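You operate a simulated robot arm through the tools that you are given. There is no shell and no other tool.

The job below is to be done with a simulated robot arm. You get a single attempt, and the scene is never put back.

## Task
Let the test pressure off and put the red sensor away in the trolley drawer.
Fine: open the green vent, wait for VENTED, then unclamp; stand it in the drawer and shut the drawer. Set down upright: what you pick out. Where these are worked on the way, their far stop is far enough and under half their travel is too little: trolley drawer.
Where things are to end (x, y in the base frame): red sensor within 60 mm of [530, -610].

It is judged by the outcome, as a careful person would: the job done as asked, and still so three seconds after it is handed in. It fails if anything else is knocked over, pushed out of place, dropped, spilled or broken.

## Robot
A 7-joint arm with a fingered hand, fixed in place. Base frame: the origin is at the foot of the arm, x ahead of it, y to its left, z up. Readings come in mm, rad, newtons and seconds.
Its first joint turns from -2.897 to 2.897 rad. Payload 4 kg.
The tool frame sits at the grasp point between the pads (the TCP): z along the fingers, y along the line on which they close. The tips reach 30 mm beyond it. Largest opening 104 mm; the body of the gripper starts 35 mm behind the TCP. The gripper is a hand of 4 fingers: y runs from the thumb to the fingers, the wrist lies at [-15, -113, -190] in the tool frame, and closing takes about 1.5 s.
Orientation is that of the tool frame in the base frame, as [roll, pitch, yaw] about the fixed x, y, z axes, in that order (R = Rz(yaw) Ry(pitch) Rx(roll)). With the fingers straight down and the wrist toward the robot, the tool's x, y and z point along [0, 1, 0], [1, 0, 0] and [0, 0, -1] of the base frame.

## Interface
- The arm moves only by the tool play_rows. Its argument "plan" is a list of rows, each an object of numbers (a shift or turn left out is 0, a gripper value left out holds the last): "dx", "dy", "dz": the shift along the tool's x, y, z in mm; "ax", "ay", "az": the turn, a rotation vector about the tool's x, y, z in degrees; "hand": the gripper command, from -1 (fully open) to 1 (shut), values between in proportion. In form: [{"dx": .., "dy": .., "dz": .., "ax": .., "ay": .., "az": .., "hand": ..}, ...]. A call has 1 to 20 rows; each row shifts and turns the commanded pose from where the row before left it, along the tool's axes as they then stand. A row lasts 0.2 s, in which the tool goes at most 50 mm and 0.15 rad; a call with a longer step from one row to the next is refused whole, and so is a gripper value outside its range. Where a pose cannot be reached the arm comes as near as it can. A force on the tool above 80 N (or 10 N above the force at the start of the call, whichever is more), or a blocked arm, ends the call early, and 0.2 s more pass. The fingers move at their own pace (about 153 mm/s each) and stop on an object; they squeeze with about 27 N. The grip force told is the motor's: it shows also when the fingers shut on nothing. Time passes only in rows, and 0.2 s behind the last, so rows that do not move let the fingers close. It gives the time, the measured TCP pose, the force on the tool (base axes), the opening and the grip force at its end, in the units of the frame above (readings bear some noise), with the torque about the TCP (base axes, N m) and any sound that the robot's microphone picked up.
- Cameras (640 x 400 px; columns grow to the right, rows downward): "scene" is fixed at [45.7, -508.3, 1593.2]; the picture's right is [-0.06, -1.00, 0.00], its down [-0.88, 0.05, -0.47] and it looks along [0.47, -0.03, -0.88] (base axes); focal length 350 px, centre (320, 200). "wrist" rides on the gripper at [61, -92, -130] in the tool frame; the picture's right is [-0.81, 0.28, -0.52], its down [-0.53, -0.71, 0.46] and it looks along [-0.24, 0.64, 0.72] (tool axes); focal length 275 px, centre (320, 200). There is no depth. A picture from a camera that has moved, and an enlarged one, comes with that camera's place and axes in the base frame and with its lens. The place of the scene camera against the robot may be out by one fixed shift of up to 12 mm in any direction.
- get_image(camera): a new picture of that camera. It takes no simulated time.
- hand_shape(shape): the hand has 4 fingers and takes this shape, open, in about a second: jaw (thumb against the fingers, like two jaws); tri (thumb and two fingers); tip (a fingertip pinch); poke (one finger out to press); point (the index stretched); flat (the hand flat); cup (the hand cupped); fist (a fist). The gripper value then closes the fingers along that shape, each until it touches; the sizes above hold for jaw. It gives what a move gives, with no picture.
- zoom(camera, box): a new picture of the part [left, top, right, bottom] of that camera's present view, enlarged. It takes no simulated time.
- hand_in(): hands the job in; it is judged then, once.

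Places have to be worked out from the pictures, the camera data and where the tool is seen. Open the gripper and draw the arm clear of the work before you hand the job in, unless the task says otherwise.

The tools are called by a JSON object that holds its "op" and its "data". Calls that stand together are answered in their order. play_rows: Moves the arm, as the interface text tells. Its arguments: {"type":"object","properties":{"plan":{"type":"array"}},"required":["plan"]} The other tools are called the same way: hand_shape (shape) gives the hand a shape; get_image (camera) takes a picture; zoom (camera, box) takes an enlarged picture of a part of a camera's view; hand_in () hands the job in.

At the start:

```text
clock: 0.0
ee_pos: [277.0, -353.3, 1267.5]
ee_rot: [-3.141, -0.001, 1.57]
contact_force: [-0.3, -0.4, 0.7]
wrist_torque: [0.01, 0.01, -0.03]
opening: 103.5
grasp_force: 0.0
shape: jaw
```

scene: 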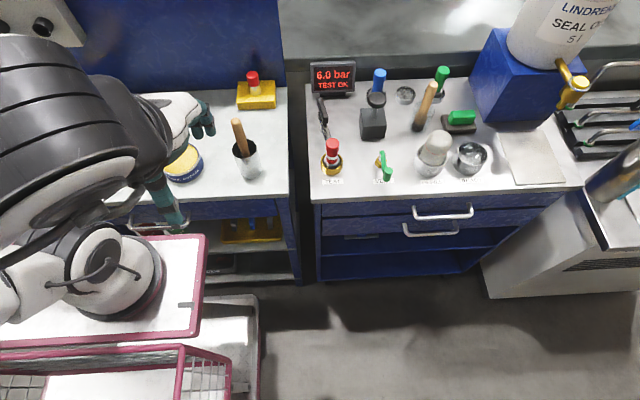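
wrist: 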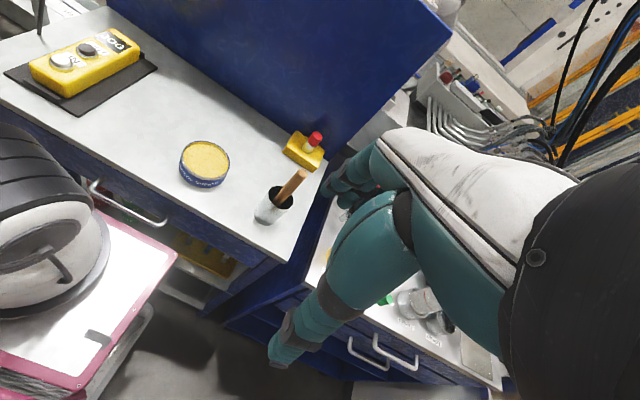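

I start by looking closer at the bench with the trolley to identify the vent, sensor, clamp and drawer.

{"op": "zoom", "data": {"camera": "scene", "box": [300, 50, 500, 175]}}

{"op": "zoom", "data": {"camera": "scene", "box": [300, 125, 400, 187]}}

{"op": "zoom", "data": {"camera": "scene", "box": [300, 160, 500, 285]}}

{"op": "zoom", "data": {"camera": "scene", "box": [300, 50, 400, 112]}}

{"op": "zoom", "data": {"camera": "scene", "box": [100, 60, 300, 185]}}

```text
3.20 times, centred on (400, 112) of scene
camera zoom: at [45.7, -508.3, 1593.2], right [-0.06, -1.0, 0.0], down [-0.88, 0.05, -0.47], along [0.47, -0.03, -0.88], focal length 1119 px, centre (64, 480)
```

zoom: 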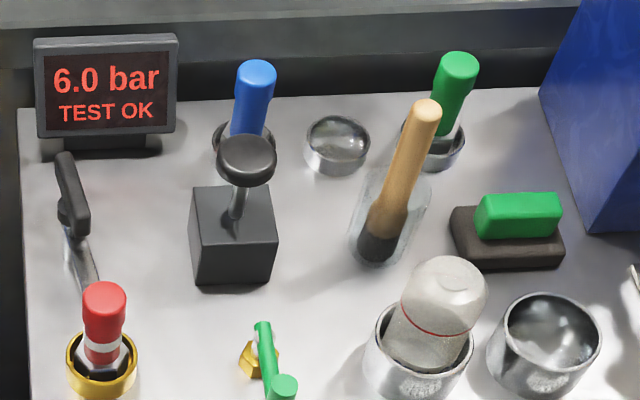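

```text
6.40 times, centred on (350, 156) of scene
camera zoom: at [45.7, -508.3, 1593.2], right [-0.06, -1.0, 0.0], down [-0.88, 0.05, -0.47], along [0.47, -0.03, -0.88], focal length 2238 px, centre (128, 482)
```

zoom: 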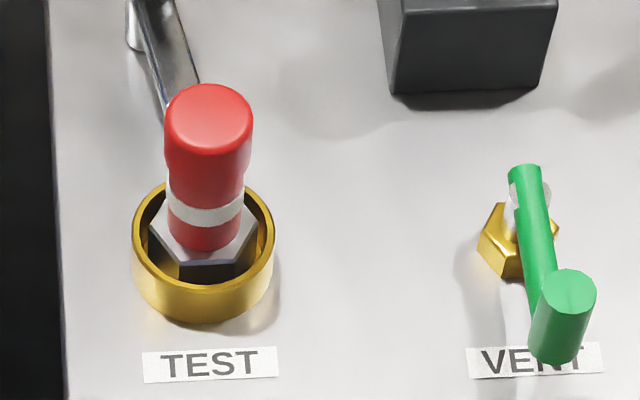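

```text
3.20 times, centred on (400, 222) of scene
camera zoom: at [45.7, -508.3, 1593.2], right [-0.06, -1.0, 0.0], down [-0.88, 0.05, -0.47], along [0.47, -0.03, -0.88], focal length 1119 px, centre (64, 128)
```

zoom: 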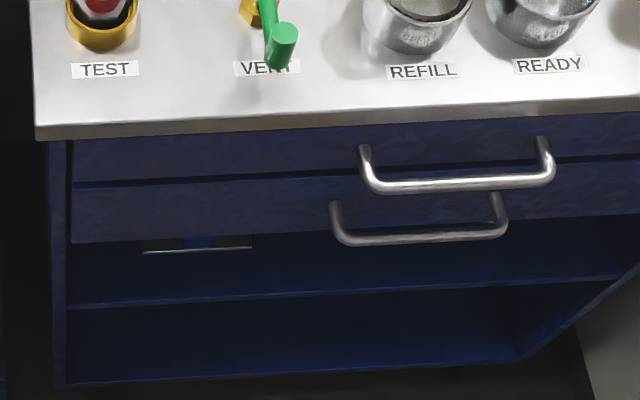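

```text
6.40 times, centred on (350, 81) of scene
camera zoom: at [45.7, -508.3, 1593.2], right [-0.06, -1.0, 0.0], down [-0.88, 0.05, -0.47], along [0.47, -0.03, -0.88], focal length 2238 px, centre (128, 962)
```

zoom: 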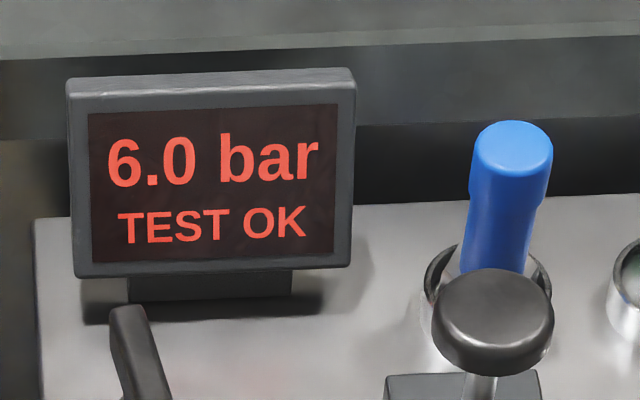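

```text
3.20 times, centred on (200, 122) of scene
camera zoom: at [45.7, -508.3, 1593.2], right [-0.06, -1.0, 0.0], down [-0.88, 0.05, -0.47], along [0.47, -0.03, -0.88], focal length 1119 px, centre (704, 448)
```

zoom: 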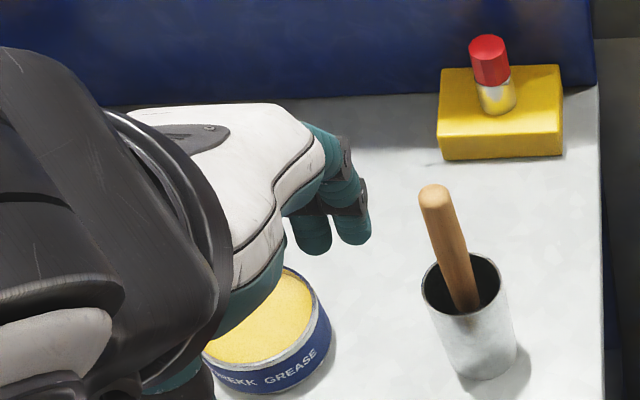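

The red sensor stands in the TEST socket (far left of the trolley), with a toggle clamp behind it and the green vent lever to its right. I'll shift the hand sideways, high up, so that the wrist camera can look at the trolley for triangulation.

{"op": "play_rows", "data": {"plan": [{"dx": -45}, {"dx": -45}, {"dx": -45}, {"dx": -45}, {"dx": -45}, {"dx": -20}, {}]}}

{"op": "get_image", "data": {"camera": "wrist"}}

{"op": "get_image", "data": {"camera": "scene"}}

```text
clock: 1.6
ee_pos: [277.2, -598.3, 1267.6]
ee_rot: [3.141, 0.0, 1.569]
contact_force: [0.6, 0.1, 0.3]
wrist_torque: [0.02, -0.01, -0.01]
opening: 103.8
grasp_force: 0.1
shape: jaw
```

```text
taken
camera wrist: at [185.1, -535.6, 1397.9], right [0.27, -0.81, 0.52], down [-0.71, -0.53, -0.46], along [0.64, -0.24, -0.72], focal length 275 px, centre (320, 200)
```

wrist: 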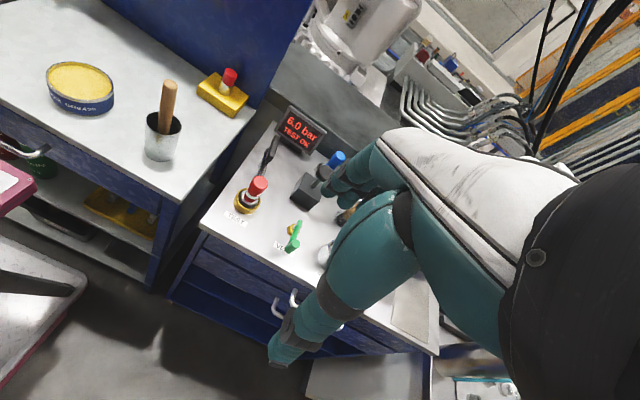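

```text
taken
```

scene: 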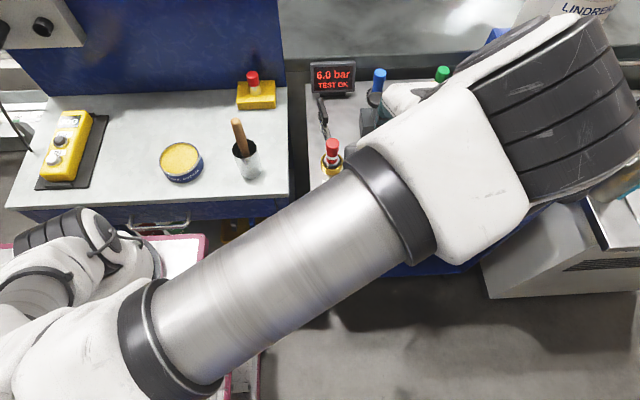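

The wrist camera now sees the test socket, clamp and vent. I zoom into these for detail and for triangulating.

{"op": "zoom", "data": {"camera": "wrist", "box": [200, 90, 360, 190]}}

{"op": "zoom", "data": {"camera": "wrist", "box": [200, 170, 360, 270]}}

{"op": "zoom", "data": {"camera": "wrist", "box": [160, 230, 440, 400]}}

```text
4.00 times, centred on (280, 140) of wrist
camera zoom: at [185.1, -535.6, 1397.9], right [0.27, -0.81, 0.52], down [-0.71, -0.53, -0.46], along [0.64, -0.24, -0.72], focal length 1101 px, centre (480, 440)
```

zoom: 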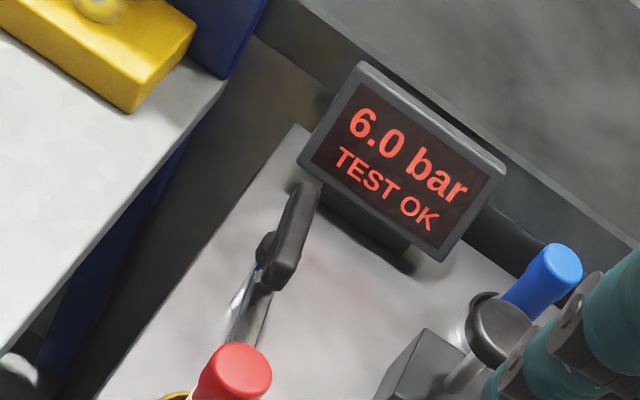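

```text
4.00 times, centred on (280, 220) of wrist
camera zoom: at [185.1, -535.6, 1397.9], right [0.27, -0.81, 0.52], down [-0.71, -0.53, -0.46], along [0.64, -0.24, -0.72], focal length 1101 px, centre (480, 120)
```

zoom: 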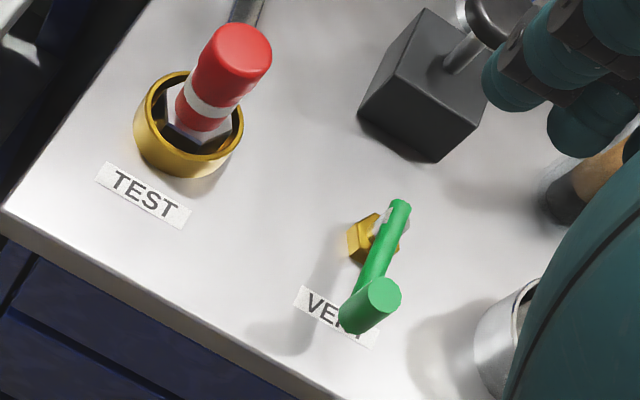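

```text
2.29 times, centred on (300, 315) of wrist
camera zoom: at [185.1, -535.6, 1397.9], right [0.27, -0.81, 0.52], down [-0.71, -0.53, -0.46], along [0.64, -0.24, -0.72], focal length 629 px, centre (366, -63)
```

zoom: 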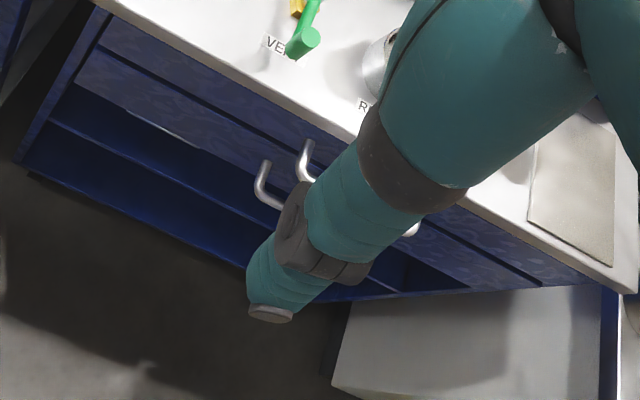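

The baseline between these two views is too poor for good depth, so I'll move another 150 mm sideways for a second wrist view (also revealing the rest of the trolley).

{"op": "play_rows", "data": {"plan": [{"dx": -45}, {"dx": -45}, {"dx": -45}, {"dx": -15}, {}]}}

{"op": "get_image", "data": {"camera": "wrist"}}

{"op": "zoom", "data": {"camera": "wrist", "box": [100, 100, 340, 250]}}

{"op": "zoom", "data": {"camera": "wrist", "box": [100, 220, 420, 400]}}

```text
clock: 2.8
ee_pos: [275.9, -748.1, 1267.0]
ee_rot: [-3.142, 0.001, 1.571]
contact_force: [-0.1, -0.5, 0.2]
wrist_torque: [0.0, 0.03, 0.0]
opening: 103.9
grasp_force: 0.1
shape: jaw
```

```text
taken
camera wrist: at [183.9, -686.4, 1398.5], right [0.28, -0.81, 0.52], down [-0.71, -0.53, -0.46], along [0.64, -0.24, -0.72], focal length 275 px, centre (320, 200)
```

wrist: 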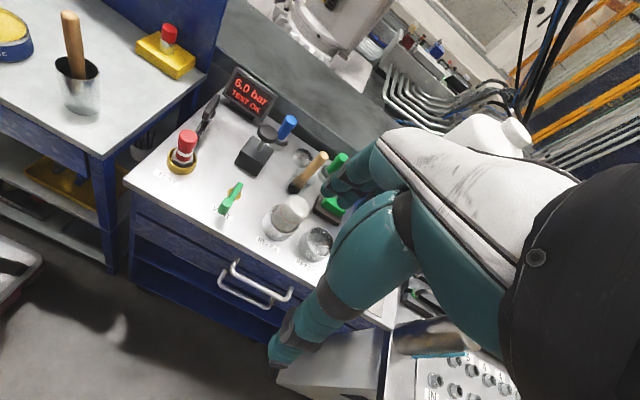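

```text
2.67 times, centred on (220, 175) of wrist
camera zoom: at [183.9, -686.4, 1398.5], right [0.28, -0.81, 0.52], down [-0.71, -0.53, -0.46], along [0.64, -0.24, -0.72], focal length 734 px, centre (587, 267)
```

zoom: 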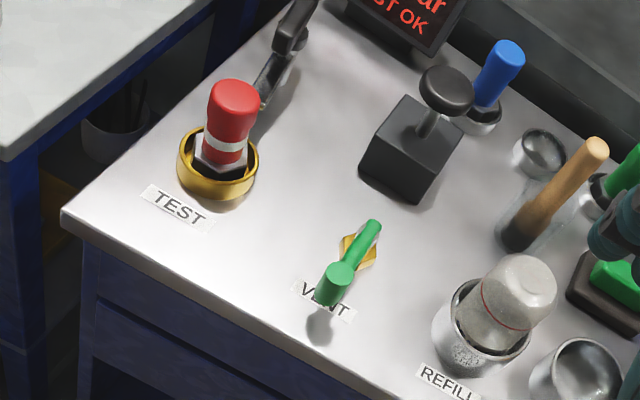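

```text
2.00 times, centred on (260, 310) of wrist
camera zoom: at [183.9, -686.4, 1398.5], right [0.28, -0.81, 0.52], down [-0.71, -0.53, -0.46], along [0.64, -0.24, -0.72], focal length 551 px, centre (440, -20)
```

zoom: 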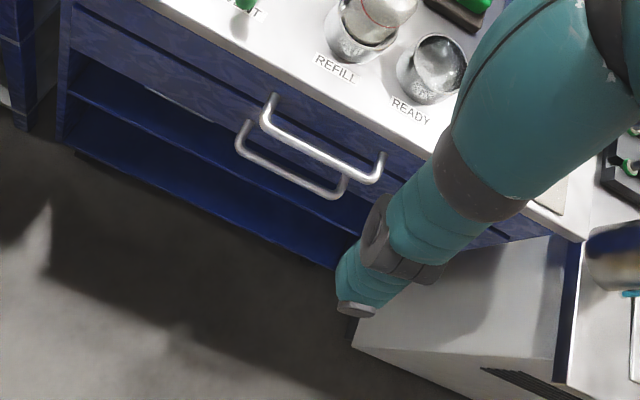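

Triangulating from both wrist views: table top at z≈884, front edge x≈428, sensor axis at about (516, -554) with its top at z≈974, vent label at (469, -674); scene camera seems out by about +10 mm in y. I now bring the camera closer to look at the clamp, sensor and vent.

{"op": "play_rows", "data": {"plan": [{"dx": 29, "dy": 20, "dz": 28}, {"dx": 29, "dy": 20, "dz": 28}, {"dx": 29, "dy": 20, "dz": 28}, {"dx": 29, "dy": 20, "dz": 28}, {"dx": 29, "dy": 20, "dz": 28}, {"dx": 29, "dy": 20, "dz": 28}, {"dx": 29, "dy": 20, "dz": 28}, {}]}}

{"op": "get_image", "data": {"camera": "wrist"}}

{"op": "get_image", "data": {"camera": "scene"}}

```text
clock: 4.6
ee_pos: [416.3, -546.4, 1071.3]
ee_rot: [3.141, 0.001, 1.568]
contact_force: [-0.7, 0.5, -0.6]
wrist_torque: [-0.02, 0.01, -0.01]
opening: 103.9
grasp_force: 0.0
shape: jaw
```

```text
taken
camera wrist: at [324.0, -484.5, 1202.0], right [0.27, -0.81, 0.52], down [-0.71, -0.53, -0.46], along [0.64, -0.24, -0.72], focal length 275 px, centre (320, 200)
```

wrist: 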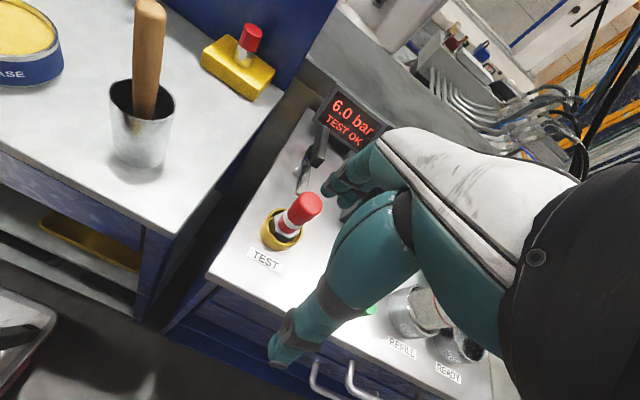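

```text
taken
```

scene: 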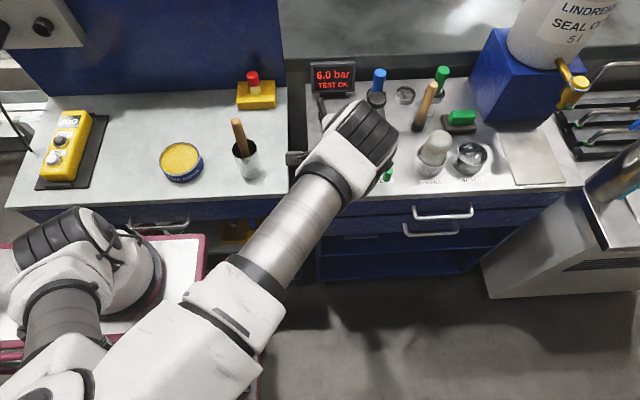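

Closer view available; I zoom in on the clamp and sensor to understand the clamp mechanism.

{"op": "zoom", "data": {"camera": "wrist", "box": [240, 80, 400, 180]}}

{"op": "zoom", "data": {"camera": "wrist", "box": [220, 170, 380, 270]}}

{"op": "zoom", "data": {"camera": "wrist", "box": [160, 260, 480, 400]}}

```text
4.00 times, centred on (320, 130) of wrist
camera zoom: at [324.0, -484.5, 1202.0], right [0.27, -0.81, 0.52], down [-0.71, -0.53, -0.46], along [0.64, -0.24, -0.72], focal length 1101 px, centre (320, 480)
```

zoom: 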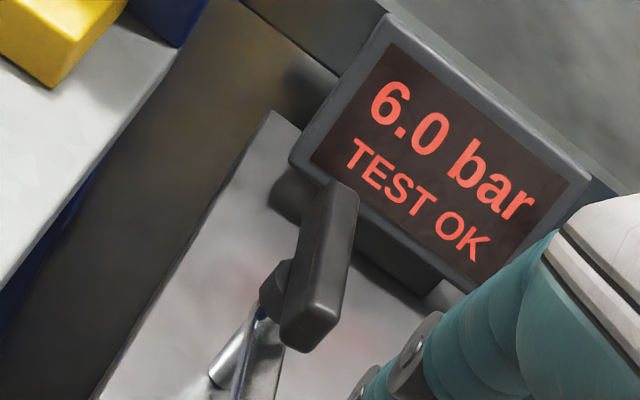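

```text
4.00 times, centred on (300, 220) of wrist
camera zoom: at [324.0, -484.5, 1202.0], right [0.27, -0.81, 0.52], down [-0.71, -0.53, -0.46], along [0.64, -0.24, -0.72], focal length 1101 px, centre (400, 120)
```

zoom: 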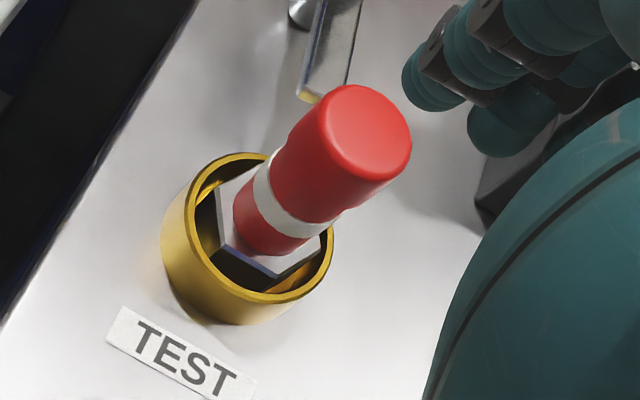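

```text
2.00 times, centred on (320, 330) of wrist
camera zoom: at [324.0, -484.5, 1202.0], right [0.27, -0.81, 0.52], down [-0.71, -0.53, -0.46], along [0.64, -0.24, -0.72], focal length 551 px, centre (320, -60)
```

zoom: 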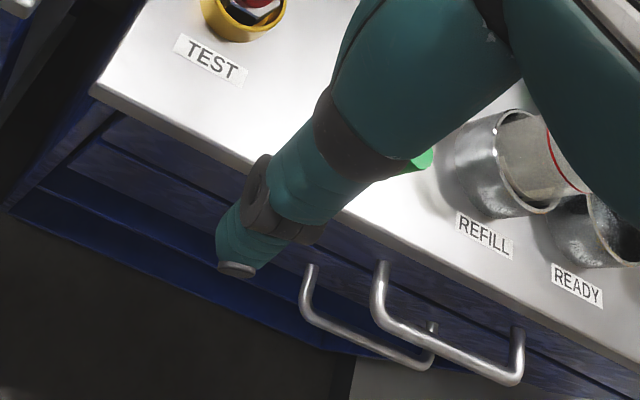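

The clamp handle is a black bar from about (598,-547,950) to (645,-531,973). I want a view from the right side, so I shift and yaw the hand 45° while staying well above everything.

{"op": "play_rows", "data": {"plan": [{"dx": -27, "dy": 16, "dz": 3}, {"dx": -27, "dy": 16, "dz": 3}, {"dx": -27, "dy": 15, "dz": 3}, {"az": -7.5}, {"az": -7.5}, {"az": -7.5}, {"az": -7.5}, {"az": -7.5}, {"az": -7.5}, {}]}}

{"op": "get_image", "data": {"camera": "wrist"}}

{"op": "zoom", "data": {"camera": "wrist", "box": [220, 130, 380, 230]}}

```text
clock: 6.8
ee_pos: [464.1, -627.5, 1062.6]
ee_rot: [3.141, 0.002, 2.355]
contact_force: [-0.5, -0.3, 0.2]
wrist_torque: [0.02, 0.0, 0.02]
opening: 103.9
grasp_force: 0.1
shape: jaw
```

```text
taken
camera wrist: at [355.1, -647.7, 1193.2], right [0.77, -0.38, 0.52], down [-0.13, -0.88, -0.46], along [0.63, 0.28, -0.72], focal length 275 px, centre (320, 200)
```

wrist: 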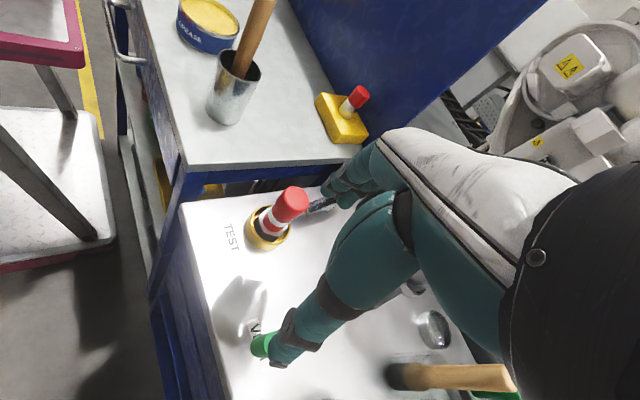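

```text
4.00 times, centred on (300, 180) of wrist
camera zoom: at [355.1, -647.7, 1193.2], right [0.77, -0.38, 0.52], down [-0.13, -0.88, -0.46], along [0.63, 0.28, -0.72], focal length 1101 px, centre (400, 280)
```

zoom: 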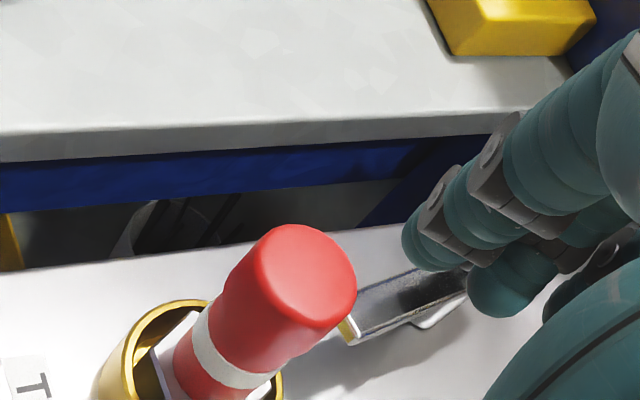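

Fingers cover the clamp here; the zoom re-renders sharply, so I try the scene camera with a tight box on the clamp and vent.

{"op": "get_image", "data": {"camera": "scene"}}

{"op": "zoom", "data": {"camera": "scene", "box": [308, 90, 356, 120]}}

{"op": "zoom", "data": {"camera": "scene", "box": [308, 120, 356, 150]}}

```text
taken
```

scene: 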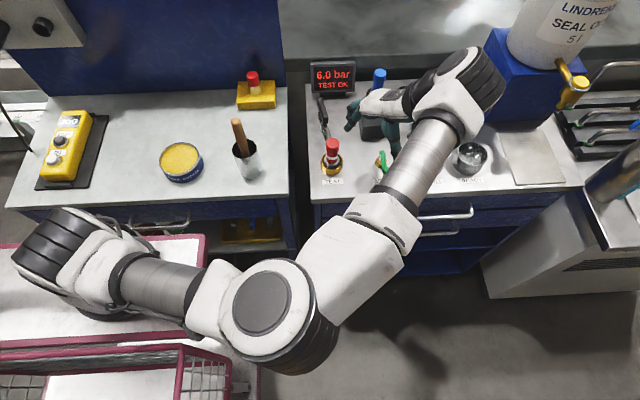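

```text
13.33 times, centred on (332, 105) of scene
camera zoom: at [45.7, -508.3, 1593.2], right [-0.06, -1.0, 0.0], down [-0.88, 0.05, -0.47], along [0.47, -0.03, -0.88], focal length 4663 px, centre (160, 1467)
```

zoom: 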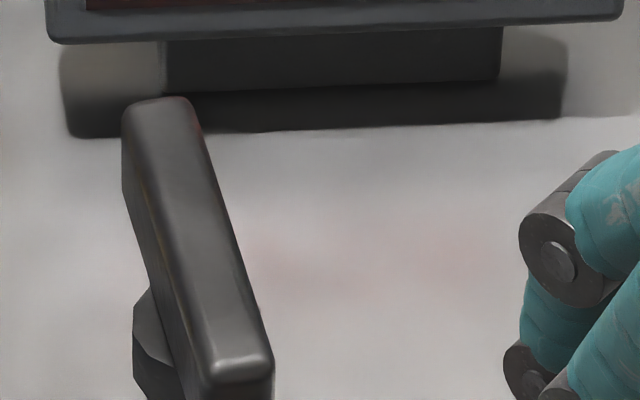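

```text
13.33 times, centred on (332, 135) of scene
camera zoom: at [45.7, -508.3, 1593.2], right [-0.06, -1.0, 0.0], down [-0.88, 0.05, -0.47], along [0.47, -0.03, -0.88], focal length 4663 px, centre (160, 1067)
```

zoom: 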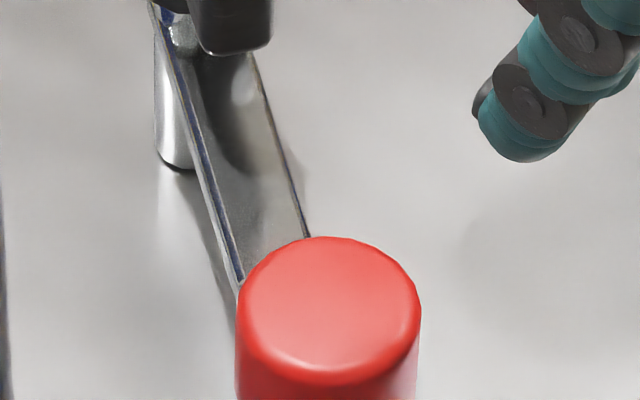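

I rotate back to the straight yaw and shift right so that the clamp falls in the clear left part of the wrist image.

{"op": "play_rows", "data": {"plan": [{"az": 7.5}, {"az": 7.5}, {"az": 7.5}, {"az": 7.5}, {"az": 7.5}, {"az": 7.5}, {"dx": -27, "dy": 11, "dz": 15}, {"dx": -27, "dy": 11, "dz": 15}, {}]}}

{"op": "get_image", "data": {"camera": "wrist"}}

{"op": "zoom", "data": {"camera": "wrist", "box": [110, 60, 270, 160]}}

```text
clock: 8.8
ee_pos: [485.1, -680.6, 1032.0]
ee_rot: [-3.141, 0.0, 1.567]
contact_force: [-0.2, -0.1, 0.7]
wrist_torque: [0.01, -0.02, 0.01]
opening: 103.8
grasp_force: 0.1
shape: jaw
```

```text
taken
camera wrist: at [393.6, -618.4, 1163.0], right [0.27, -0.81, 0.52], down [-0.71, -0.53, -0.46], along [0.64, -0.24, -0.72], focal length 275 px, centre (320, 200)
```

wrist: 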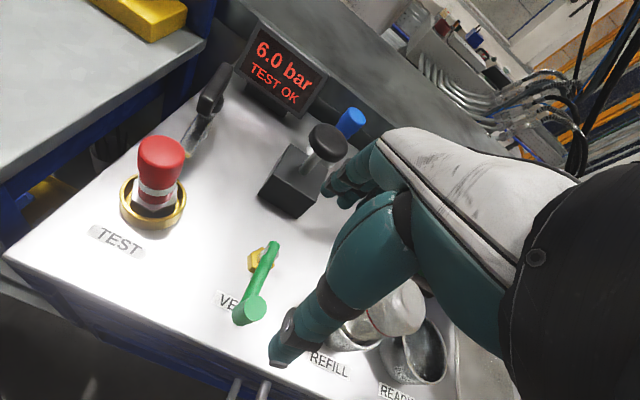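

```text
4.00 times, centred on (190, 110) of wrist
camera zoom: at [393.6, -618.4, 1163.0], right [0.27, -0.81, 0.52], down [-0.71, -0.53, -0.46], along [0.64, -0.24, -0.72], focal length 1101 px, centre (840, 560)
```

zoom: 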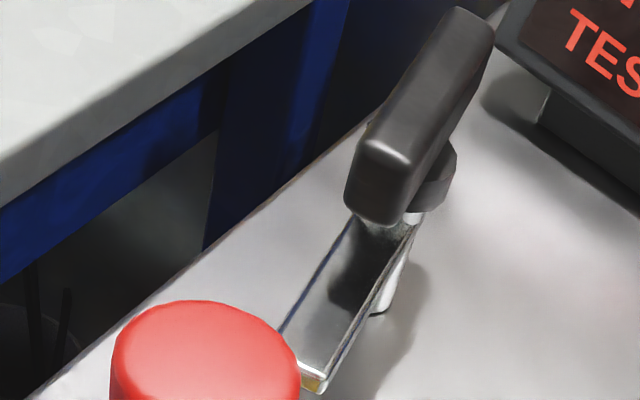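

The clamp is now clear: a vertical post at about (628,-540) carrying a flat arm toward the sensor and a horizontal black handle bar on top (x 598–658, z top ≈967), so it turns about the vertical. Now a closer look at the vent lever and the handle of the drawers.

{"op": "zoom", "data": {"camera": "wrist", "box": [200, 220, 300, 340]}}

{"op": "zoom", "data": {"camera": "scene", "box": [366, 145, 406, 190]}}

{"op": "zoom", "data": {"camera": "wrist", "box": [100, 60, 180, 260]}}

{"op": "zoom", "data": {"camera": "wrist", "box": [0, 240, 300, 400]}}

```text
3.33 times, centred on (250, 280) of wrist
camera zoom: at [393.6, -618.4, 1163.0], right [0.27, -0.81, 0.52], down [-0.71, -0.53, -0.46], along [0.64, -0.24, -0.72], focal length 918 px, centre (553, -67)
```

zoom: 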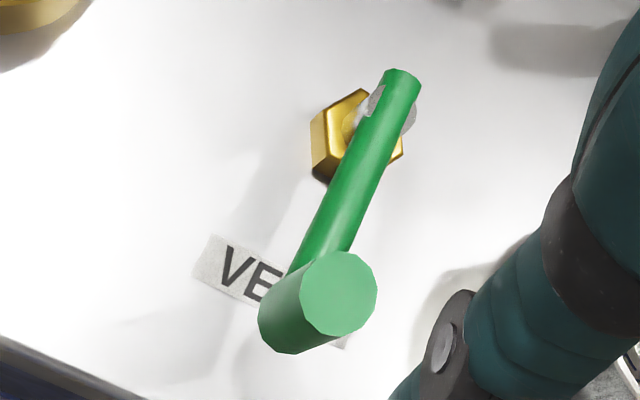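

```text
8.89 times, centred on (386, 168) of scene
camera zoom: at [45.7, -508.3, 1593.2], right [-0.06, -1.0, 0.0], down [-0.88, 0.05, -0.47], along [0.47, -0.03, -0.88], focal length 3109 px, centre (-267, 489)
```

zoom: 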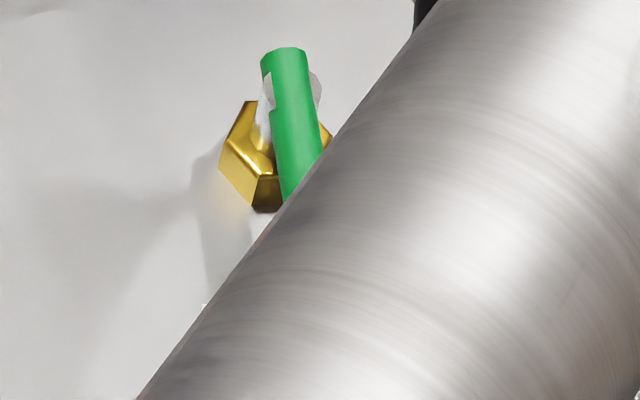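

```text
2.00 times, centred on (140, 160) of wrist
camera zoom: at [393.6, -618.4, 1163.0], right [0.27, -0.81, 0.52], down [-0.71, -0.53, -0.46], along [0.64, -0.24, -0.72], focal length 551 px, centre (680, 280)
```

zoom: 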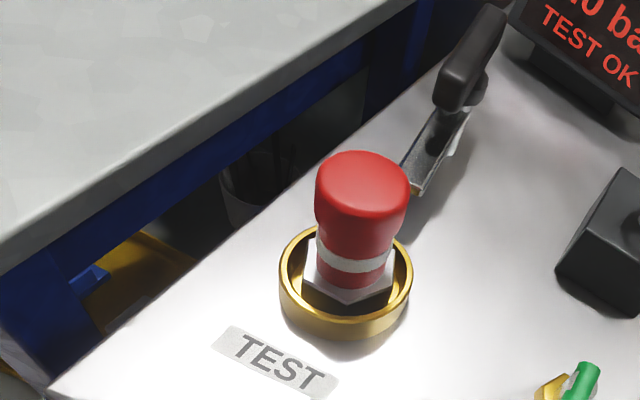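

```text
2.13 times, centred on (150, 320) of wrist
camera zoom: at [393.6, -618.4, 1163.0], right [0.27, -0.81, 0.52], down [-0.71, -0.53, -0.46], along [0.64, -0.24, -0.72], focal length 587 px, centre (683, -56)
```

zoom: 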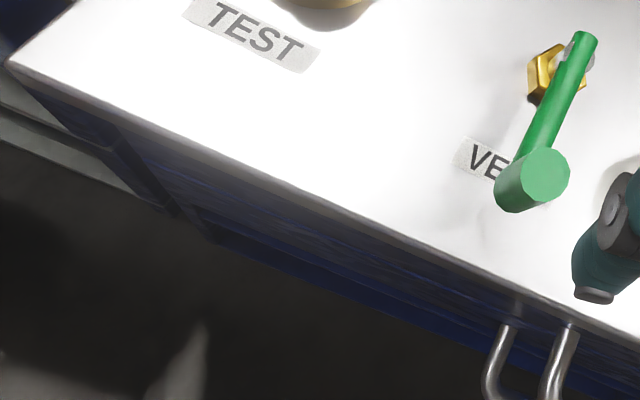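

Vent hub is at ≈(517,-674) with its lever along -x ending in a vertical green knob at ≈(455,-673), top z≈954. I'll raise the hand, turn it 90° so the jaws can straddle the knob in y, and check the pose.

{"op": "play_rows", "data": {"plan": [{"dz": -35}, {"dz": -35, "dy": -15}, {"dy": -15, "dx": 7}, {"az": 7.5}, {"az": 7.5}, {"az": 7.5}, {"az": 7.5}, {"az": 7.5}, {"az": 7.5}, {"az": 7.5}, {"az": 7.5}, {"az": 7.5}, {"az": 7.5}, {"az": 7.5}, {"az": 7.5}, {}]}}

{"op": "get_image", "data": {"camera": "wrist"}}

{"op": "get_image", "data": {"camera": "scene"}}

```text
clock: 12.2
ee_pos: [455.8, -672.8, 1102.9]
ee_rot: [-3.141, 0.0, -0.001]
contact_force: [0.2, -0.2, 0.2]
wrist_torque: [0.02, 0.02, 0.03]
opening: 103.6
grasp_force: 0.0
shape: jaw
```

```text
taken
camera wrist: at [516.9, -580.8, 1233.7], right [-0.81, -0.27, 0.52], down [-0.53, 0.71, -0.46], along [-0.25, -0.64, -0.72], focal length 275 px, centre (320, 200)
```

wrist: 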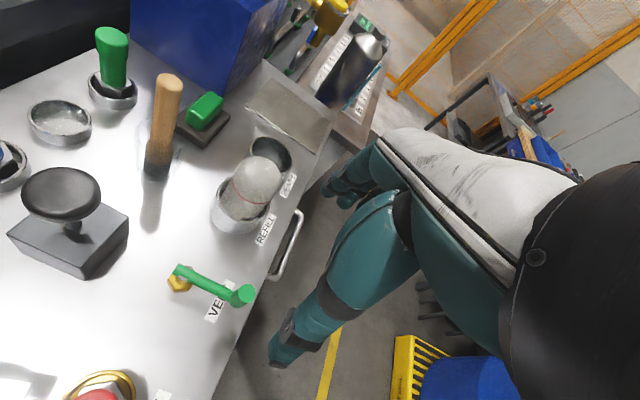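

```text
taken
```

scene: 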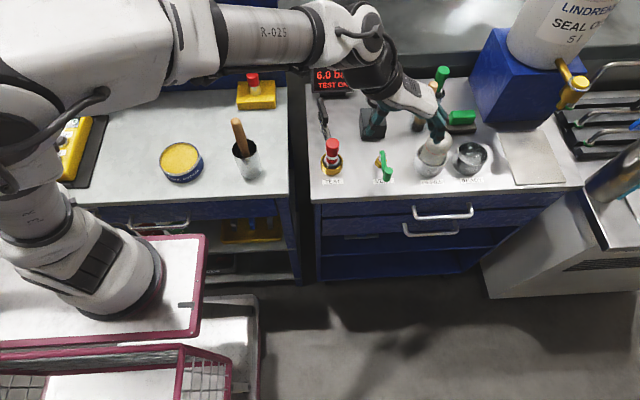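

The pose is reached well; the knob appears almost exactly under the TCP. I zoom in to refine its position.

{"op": "zoom", "data": {"camera": "wrist", "box": [160, 245, 272, 315]}}

{"op": "zoom", "data": {"camera": "scene", "box": [366, 145, 414, 190]}}

{"op": "zoom", "data": {"camera": "scene", "box": [340, 60, 460, 150]}}

```text
5.71 times, centred on (216, 280) of wrist
camera zoom: at [516.9, -580.8, 1233.7], right [-0.81, -0.27, 0.52], down [-0.53, 0.71, -0.46], along [-0.25, -0.64, -0.72], focal length 1573 px, centre (914, -257)
```

zoom: 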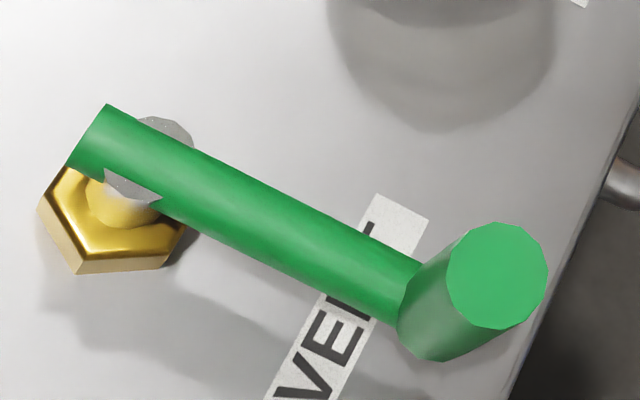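

```text
8.89 times, centred on (390, 168) of scene
camera zoom: at [45.7, -508.3, 1593.2], right [-0.06, -1.0, 0.0], down [-0.88, 0.05, -0.47], along [0.47, -0.03, -0.88], focal length 3109 px, centre (-302, 489)
```

zoom: 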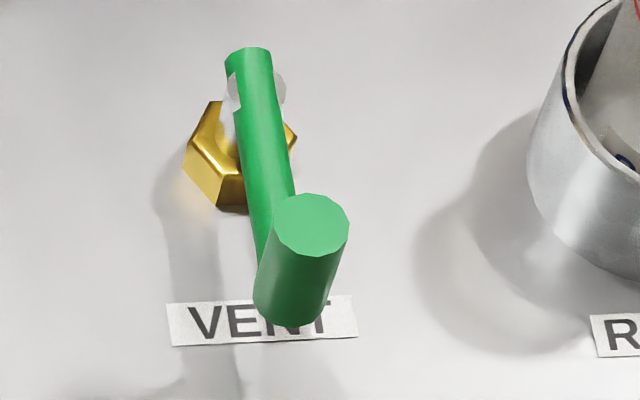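

```text
4.44 times, centred on (400, 105) of scene
camera zoom: at [45.7, -508.3, 1593.2], right [-0.06, -1.0, 0.0], down [-0.88, 0.05, -0.47], along [0.47, -0.03, -0.88], focal length 1554 px, centre (-36, 622)
```

zoom: 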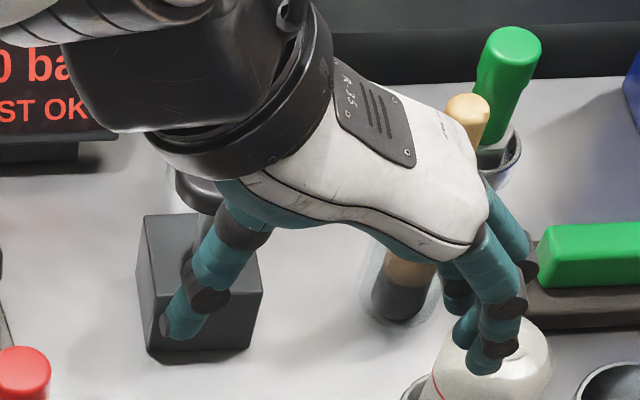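

The knob axis is at ≈(458,-672), spanning z 920–954. I partly close the jaws (≈50 mm gap) and descend so that they straddle the knob, stopping at TCP z≈945.

{"op": "play_rows", "data": {"plan": [{"hand": 0.0, "dx": 2}, {}, {}, {"dz": 35}, {"dz": 35}, {"dz": 35}, {"dz": 25}, {}]}}

{"op": "zoom", "data": {"camera": "scene", "box": [340, 110, 460, 200]}}

{"op": "get_image", "data": {"camera": "wrist"}}

```text
clock: 14.0
ee_pos: [456.6, -674.9, 972.5]
ee_rot: [-3.141, -0.002, 0.001]
contact_force: [0.2, -0.3, 0.1]
wrist_torque: [0.0, -0.04, 0.0]
opening: 52.4
grasp_force: 0.0
shape: jaw
```

```text
4.44 times, centred on (400, 155) of scene
camera zoom: at [45.7, -508.3, 1593.2], right [-0.06, -1.0, 0.0], down [-0.88, 0.05, -0.47], along [0.47, -0.03, -0.88], focal length 1554 px, centre (-36, 400)
```

zoom: 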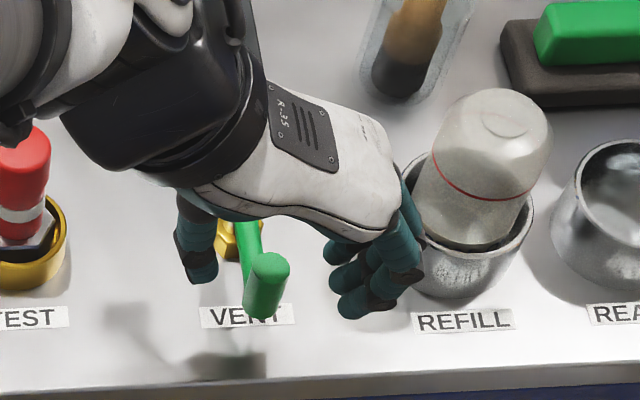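

```text
taken
camera wrist: at [517.7, -582.2, 1103.0], right [-0.81, -0.27, 0.52], down [-0.53, 0.71, -0.46], along [-0.24, -0.64, -0.72], focal length 275 px, centre (320, 200)
```

wrist: 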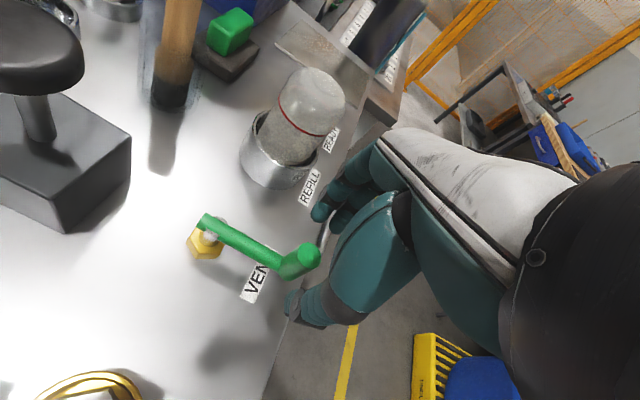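

The jaws straddle the knob with about equal margins. I go down 28 mm more and close on the knob.

{"op": "play_rows", "data": {"plan": [{"dz": 14}, {"dz": 14}, {"hand": 0.4}, {"hand": 1.0}, {}, {}, {}]}}

{"op": "zoom", "data": {"camera": "scene", "box": [340, 110, 460, 200]}}

{"op": "zoom", "data": {"camera": "wrist", "box": [200, 180, 440, 330]}}

```text
clock: 15.6
ee_pos: [457.4, -673.6, 945.9]
ee_rot: [3.141, 0.0, 0.0]
contact_force: [0.1, 3.4, -3.1]
wrist_torque: [0.1, -0.03, 0.02]
opening: 9.4
grasp_force: 26.5
shape: jaw
```

```text
4.44 times, centred on (400, 155) of scene
camera zoom: at [45.7, -508.3, 1593.2], right [-0.06, -1.0, 0.0], down [-0.88, 0.05, -0.47], along [0.47, -0.03, -0.88], focal length 1554 px, centre (-36, 400)
```

zoom: 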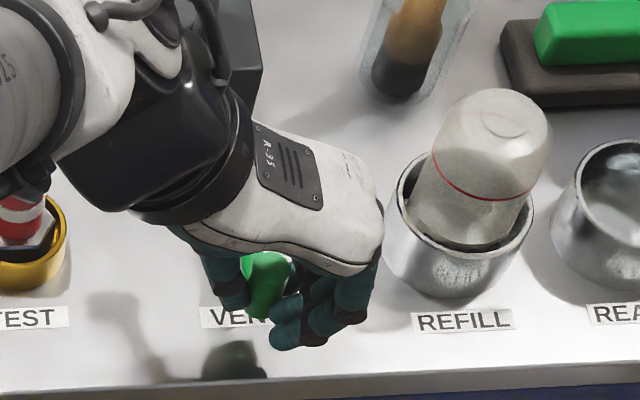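

```text
2.67 times, centred on (320, 255) of wrist
camera zoom: at [517.8, -581.2, 1075.9], right [-0.81, -0.27, 0.52], down [-0.53, 0.71, -0.45], along [-0.24, -0.64, -0.72], focal length 734 px, centre (320, 53)
```

zoom: 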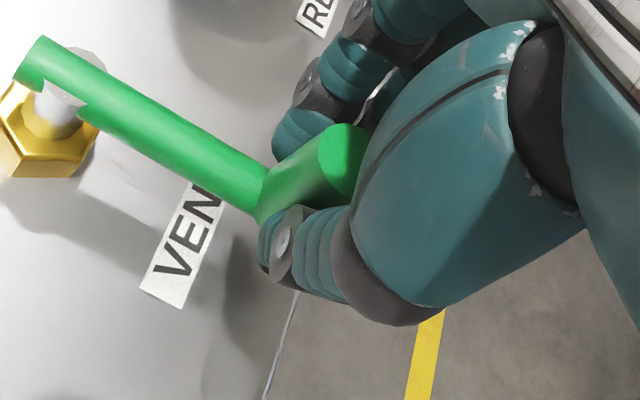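

The knob is held between thumb and fingers. I test the turning direction gently with a 6 mm shift toward -y, reading the reaction force.

{"op": "play_rows", "data": {"plan": [{"dy": 3}, {"dy": 3}, {}]}}

{"op": "zoom", "data": {"camera": "wrist", "box": [200, 180, 440, 330]}}

```text
clock: 16.4
ee_pos: [457.2, -677.1, 945.7]
ee_rot: [-3.139, 0.001, 0.0]
contact_force: [-1.6, 20.1, -3.4]
wrist_torque: [0.53, 0.05, -0.02]
opening: 8.7
grasp_force: 26.2
shape: jaw
```

```text
2.67 times, centred on (320, 255) of wrist
camera zoom: at [518.3, -585.9, 1076.0], right [-0.81, -0.28, 0.52], down [-0.53, 0.71, -0.45], along [-0.24, -0.64, -0.73], focal length 734 px, centre (320, 53)
```

zoom: 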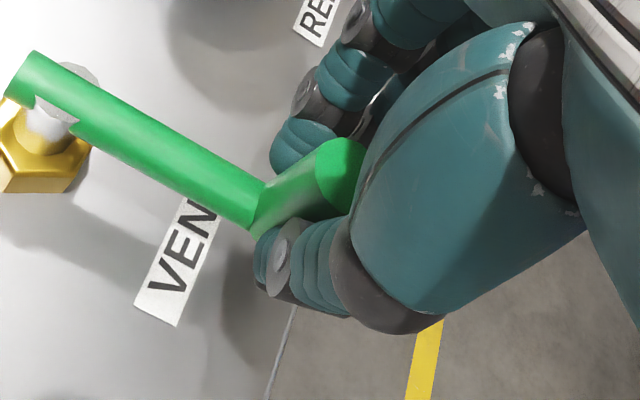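

Only 3.5 mm with 20 N resisting, so it may be the stop side. I test the opposite direction (+y) the same way.

{"op": "play_rows", "data": {"plan": [{"dy": -3}, {"dy": -3}, {"dy": -3}, {"dy": -3}, {}]}}

{"op": "zoom", "data": {"camera": "wrist", "box": [200, 180, 440, 330]}}

```text
clock: 17.6
ee_pos: [457.3, -668.3, 946.0]
ee_rot: [-3.141, 0.001, -0.003]
contact_force: [1.2, -0.4, -0.6]
wrist_torque: [-0.1, 0.02, -0.03]
opening: 9.1
grasp_force: 26.6
shape: jaw
```

```text
2.67 times, centred on (320, 255) of wrist
camera zoom: at [517.7, -575.6, 1075.7], right [-0.81, -0.27, 0.52], down [-0.53, 0.71, -0.46], along [-0.24, -0.64, -0.72], focal length 734 px, centre (320, 53)
```

zoom: 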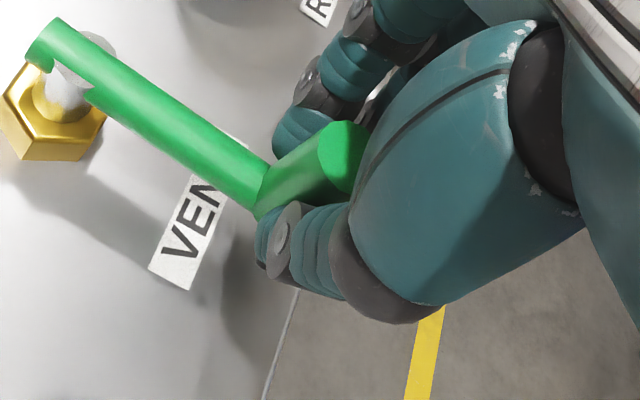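

It moves freely toward +y, so that is the opening direction. I continue along the arc about the hub (517,-674), yawing the hand with the lever, 30° first.

{"op": "play_rows", "data": {"plan": [{"dx": 0.7, "dy": -5.2, "az": 5}, {"dx": 0.7, "dy": -5.2, "az": 5}, {"dx": 0.7, "dy": -5.2, "az": 5}, {"dx": 0.7, "dy": -5.2, "az": 5}, {"dx": 0.7, "dy": -5.2, "az": 5}, {"dx": 0.7, "dy": -5.2, "az": 5}, {}]}}

{"op": "zoom", "data": {"camera": "wrist", "box": [200, 180, 440, 330]}}

{"op": "get_image", "data": {"camera": "scene"}}

```text
clock: 19.2
ee_pos: [467.8, -638.0, 944.4]
ee_rot: [-3.142, -0.001, -0.525]
contact_force: [-1.9, 1.4, 9.4]
wrist_torque: [-0.04, 0.12, -0.05]
opening: 9.4
grasp_force: 26.6
shape: jaw
```

```text
2.67 times, centred on (320, 255) of wrist
camera zoom: at [566.9, -588.7, 1075.1], right [-0.84, 0.17, 0.52], down [-0.1, 0.88, -0.46], along [-0.53, -0.44, -0.72], focal length 734 px, centre (320, 53)
```

zoom: 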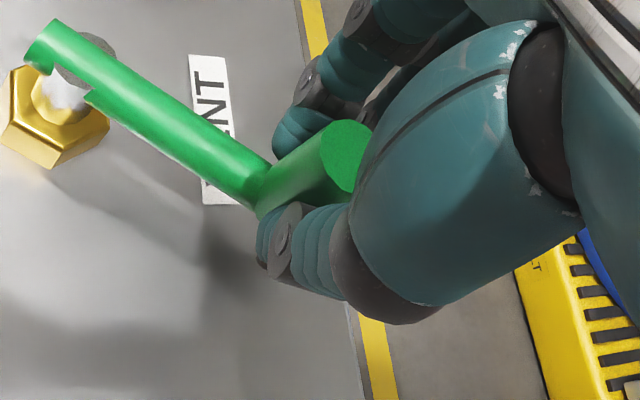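

```text
taken
```

scene: 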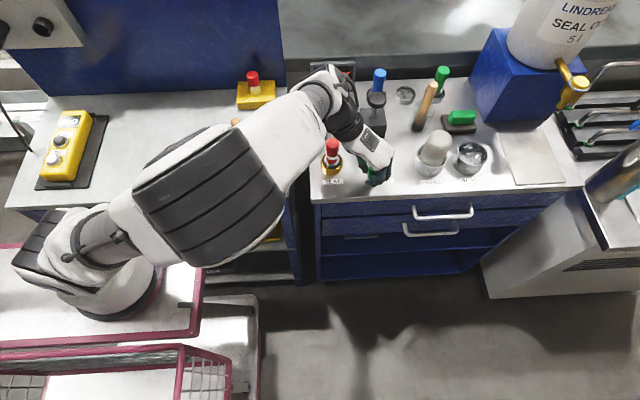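

The lever follows with little force (now ≈35°). The arm hides the display for now; I continue the arc another 25°.

{"op": "play_rows", "data": {"plan": [{"dx": 0.7, "dy": -5.2, "az": 5}, {"dx": 0.7, "dy": -5.2, "az": 5}, {"dx": 0.7, "dy": -5.2, "az": 5}, {"dx": 0.7, "dy": -5.2, "az": 5}, {"dx": 0.7, "dy": -5.2, "az": 5}, {}]}}

{"op": "get_image", "data": {"camera": "wrist"}}

{"op": "get_image", "data": {"camera": "scene"}}

```text
clock: 20.6
ee_pos: [487.8, -620.2, 944.1]
ee_rot: [-3.141, 0.001, -0.962]
contact_force: [1.2, -0.1, 6.7]
wrist_torque: [-0.09, 0.02, 0.01]
opening: 9.5
grasp_force: 27.2
shape: jaw
```

```text
taken
camera wrist: at [597.9, -617.1, 1075.1], right [-0.69, 0.51, 0.52], down [0.28, 0.85, -0.46], along [-0.67, -0.17, -0.72], focal length 275 px, centre (320, 200)
```

wrist: 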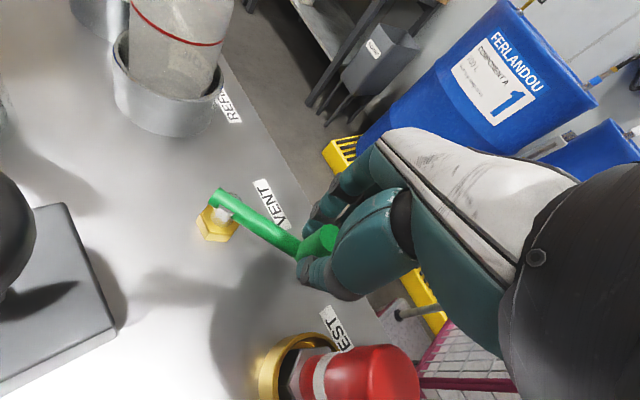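

```text
taken
```

scene: 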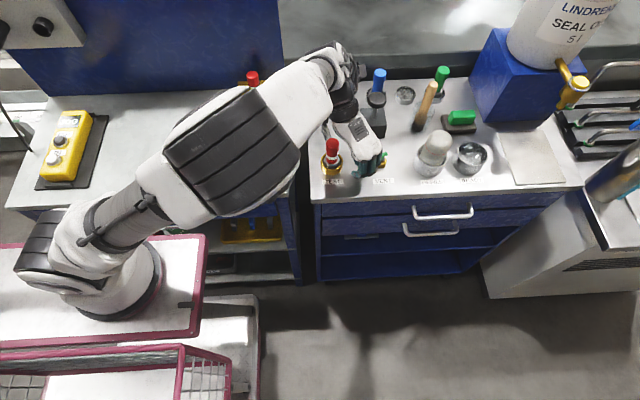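

Lever at ≈61°. I continue 20° more, watching the force for the far stop.

{"op": "play_rows", "data": {"plan": [{"dx": 0.7, "dy": -5.2, "az": 5}, {"dx": 0.7, "dy": -5.2, "az": 5}, {"dx": 0.7, "dy": -5.2, "az": 5}, {"dx": 0.7, "dy": -5.2, "az": 5}, {}]}}

{"op": "zoom", "data": {"camera": "wrist", "box": [160, 160, 400, 310]}}

{"op": "zoom", "data": {"camera": "scene", "box": [300, 50, 420, 200]}}

```text
clock: 21.8
ee_pos: [506.9, -613.3, 944.2]
ee_rot: [-3.141, 0.0, -1.312]
contact_force: [0.6, 3.0, 8.4]
wrist_torque: [0.01, 0.06, 0.0]
opening: 9.2
grasp_force: 27.3
shape: jaw
```

```text
2.67 times, centred on (280, 235) of wrist
camera zoom: at [611.5, -647.8, 1075.0], right [-0.47, 0.71, 0.52], down [0.55, 0.7, -0.46], along [-0.69, 0.07, -0.72], focal length 734 px, centre (427, 107)
```

zoom: 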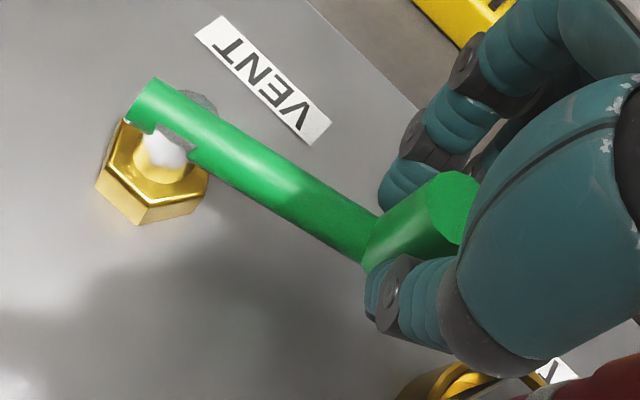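

```text
2.67 times, centred on (360, 125) of scene
camera zoom: at [45.7, -508.3, 1593.2], right [-0.06, -1.0, 0.0], down [-0.88, 0.05, -0.47], along [0.47, -0.03, -0.88], focal length 933 px, centre (213, 400)
```

zoom: 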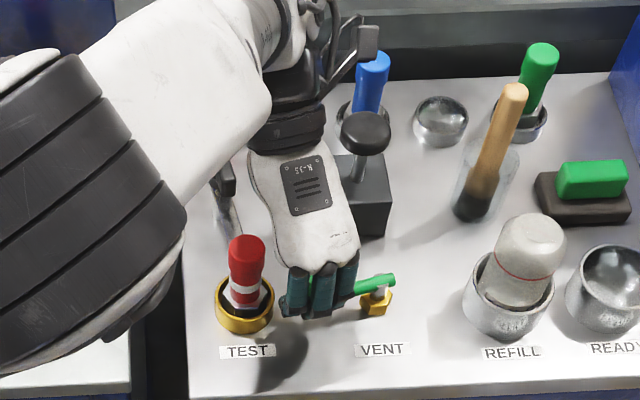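

Lever ≈81° now. I nudge another 8° to reach its far stop.

{"op": "play_rows", "data": {"plan": [{"dx": 0.6, "dy": -4.2, "az": 4}, {"dx": 0.6, "dy": -4.2, "az": 4}, {}]}}

{"op": "zoom", "data": {"camera": "wrist", "box": [160, 160, 400, 310]}}

```text
clock: 22.6
ee_pos: [515.0, -612.5, 945.0]
ee_rot: [3.141, -0.001, -1.451]
contact_force: [0.2, 6.3, 10.7]
wrist_torque: [0.16, 0.15, -0.05]
opening: 9.5
grasp_force: 27.1
shape: jaw
```

```text
2.67 times, centred on (280, 235) of wrist
camera zoom: at [614.1, -661.2, 1074.8], right [-0.37, 0.77, 0.52], down [0.64, 0.61, -0.46], along [-0.67, 0.16, -0.72], focal length 734 px, centre (427, 107)
```

zoom: 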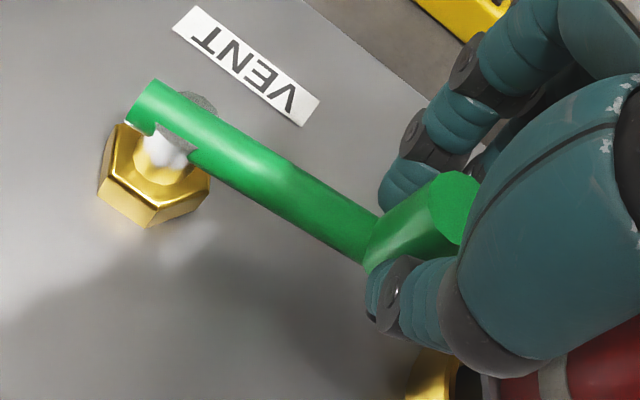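

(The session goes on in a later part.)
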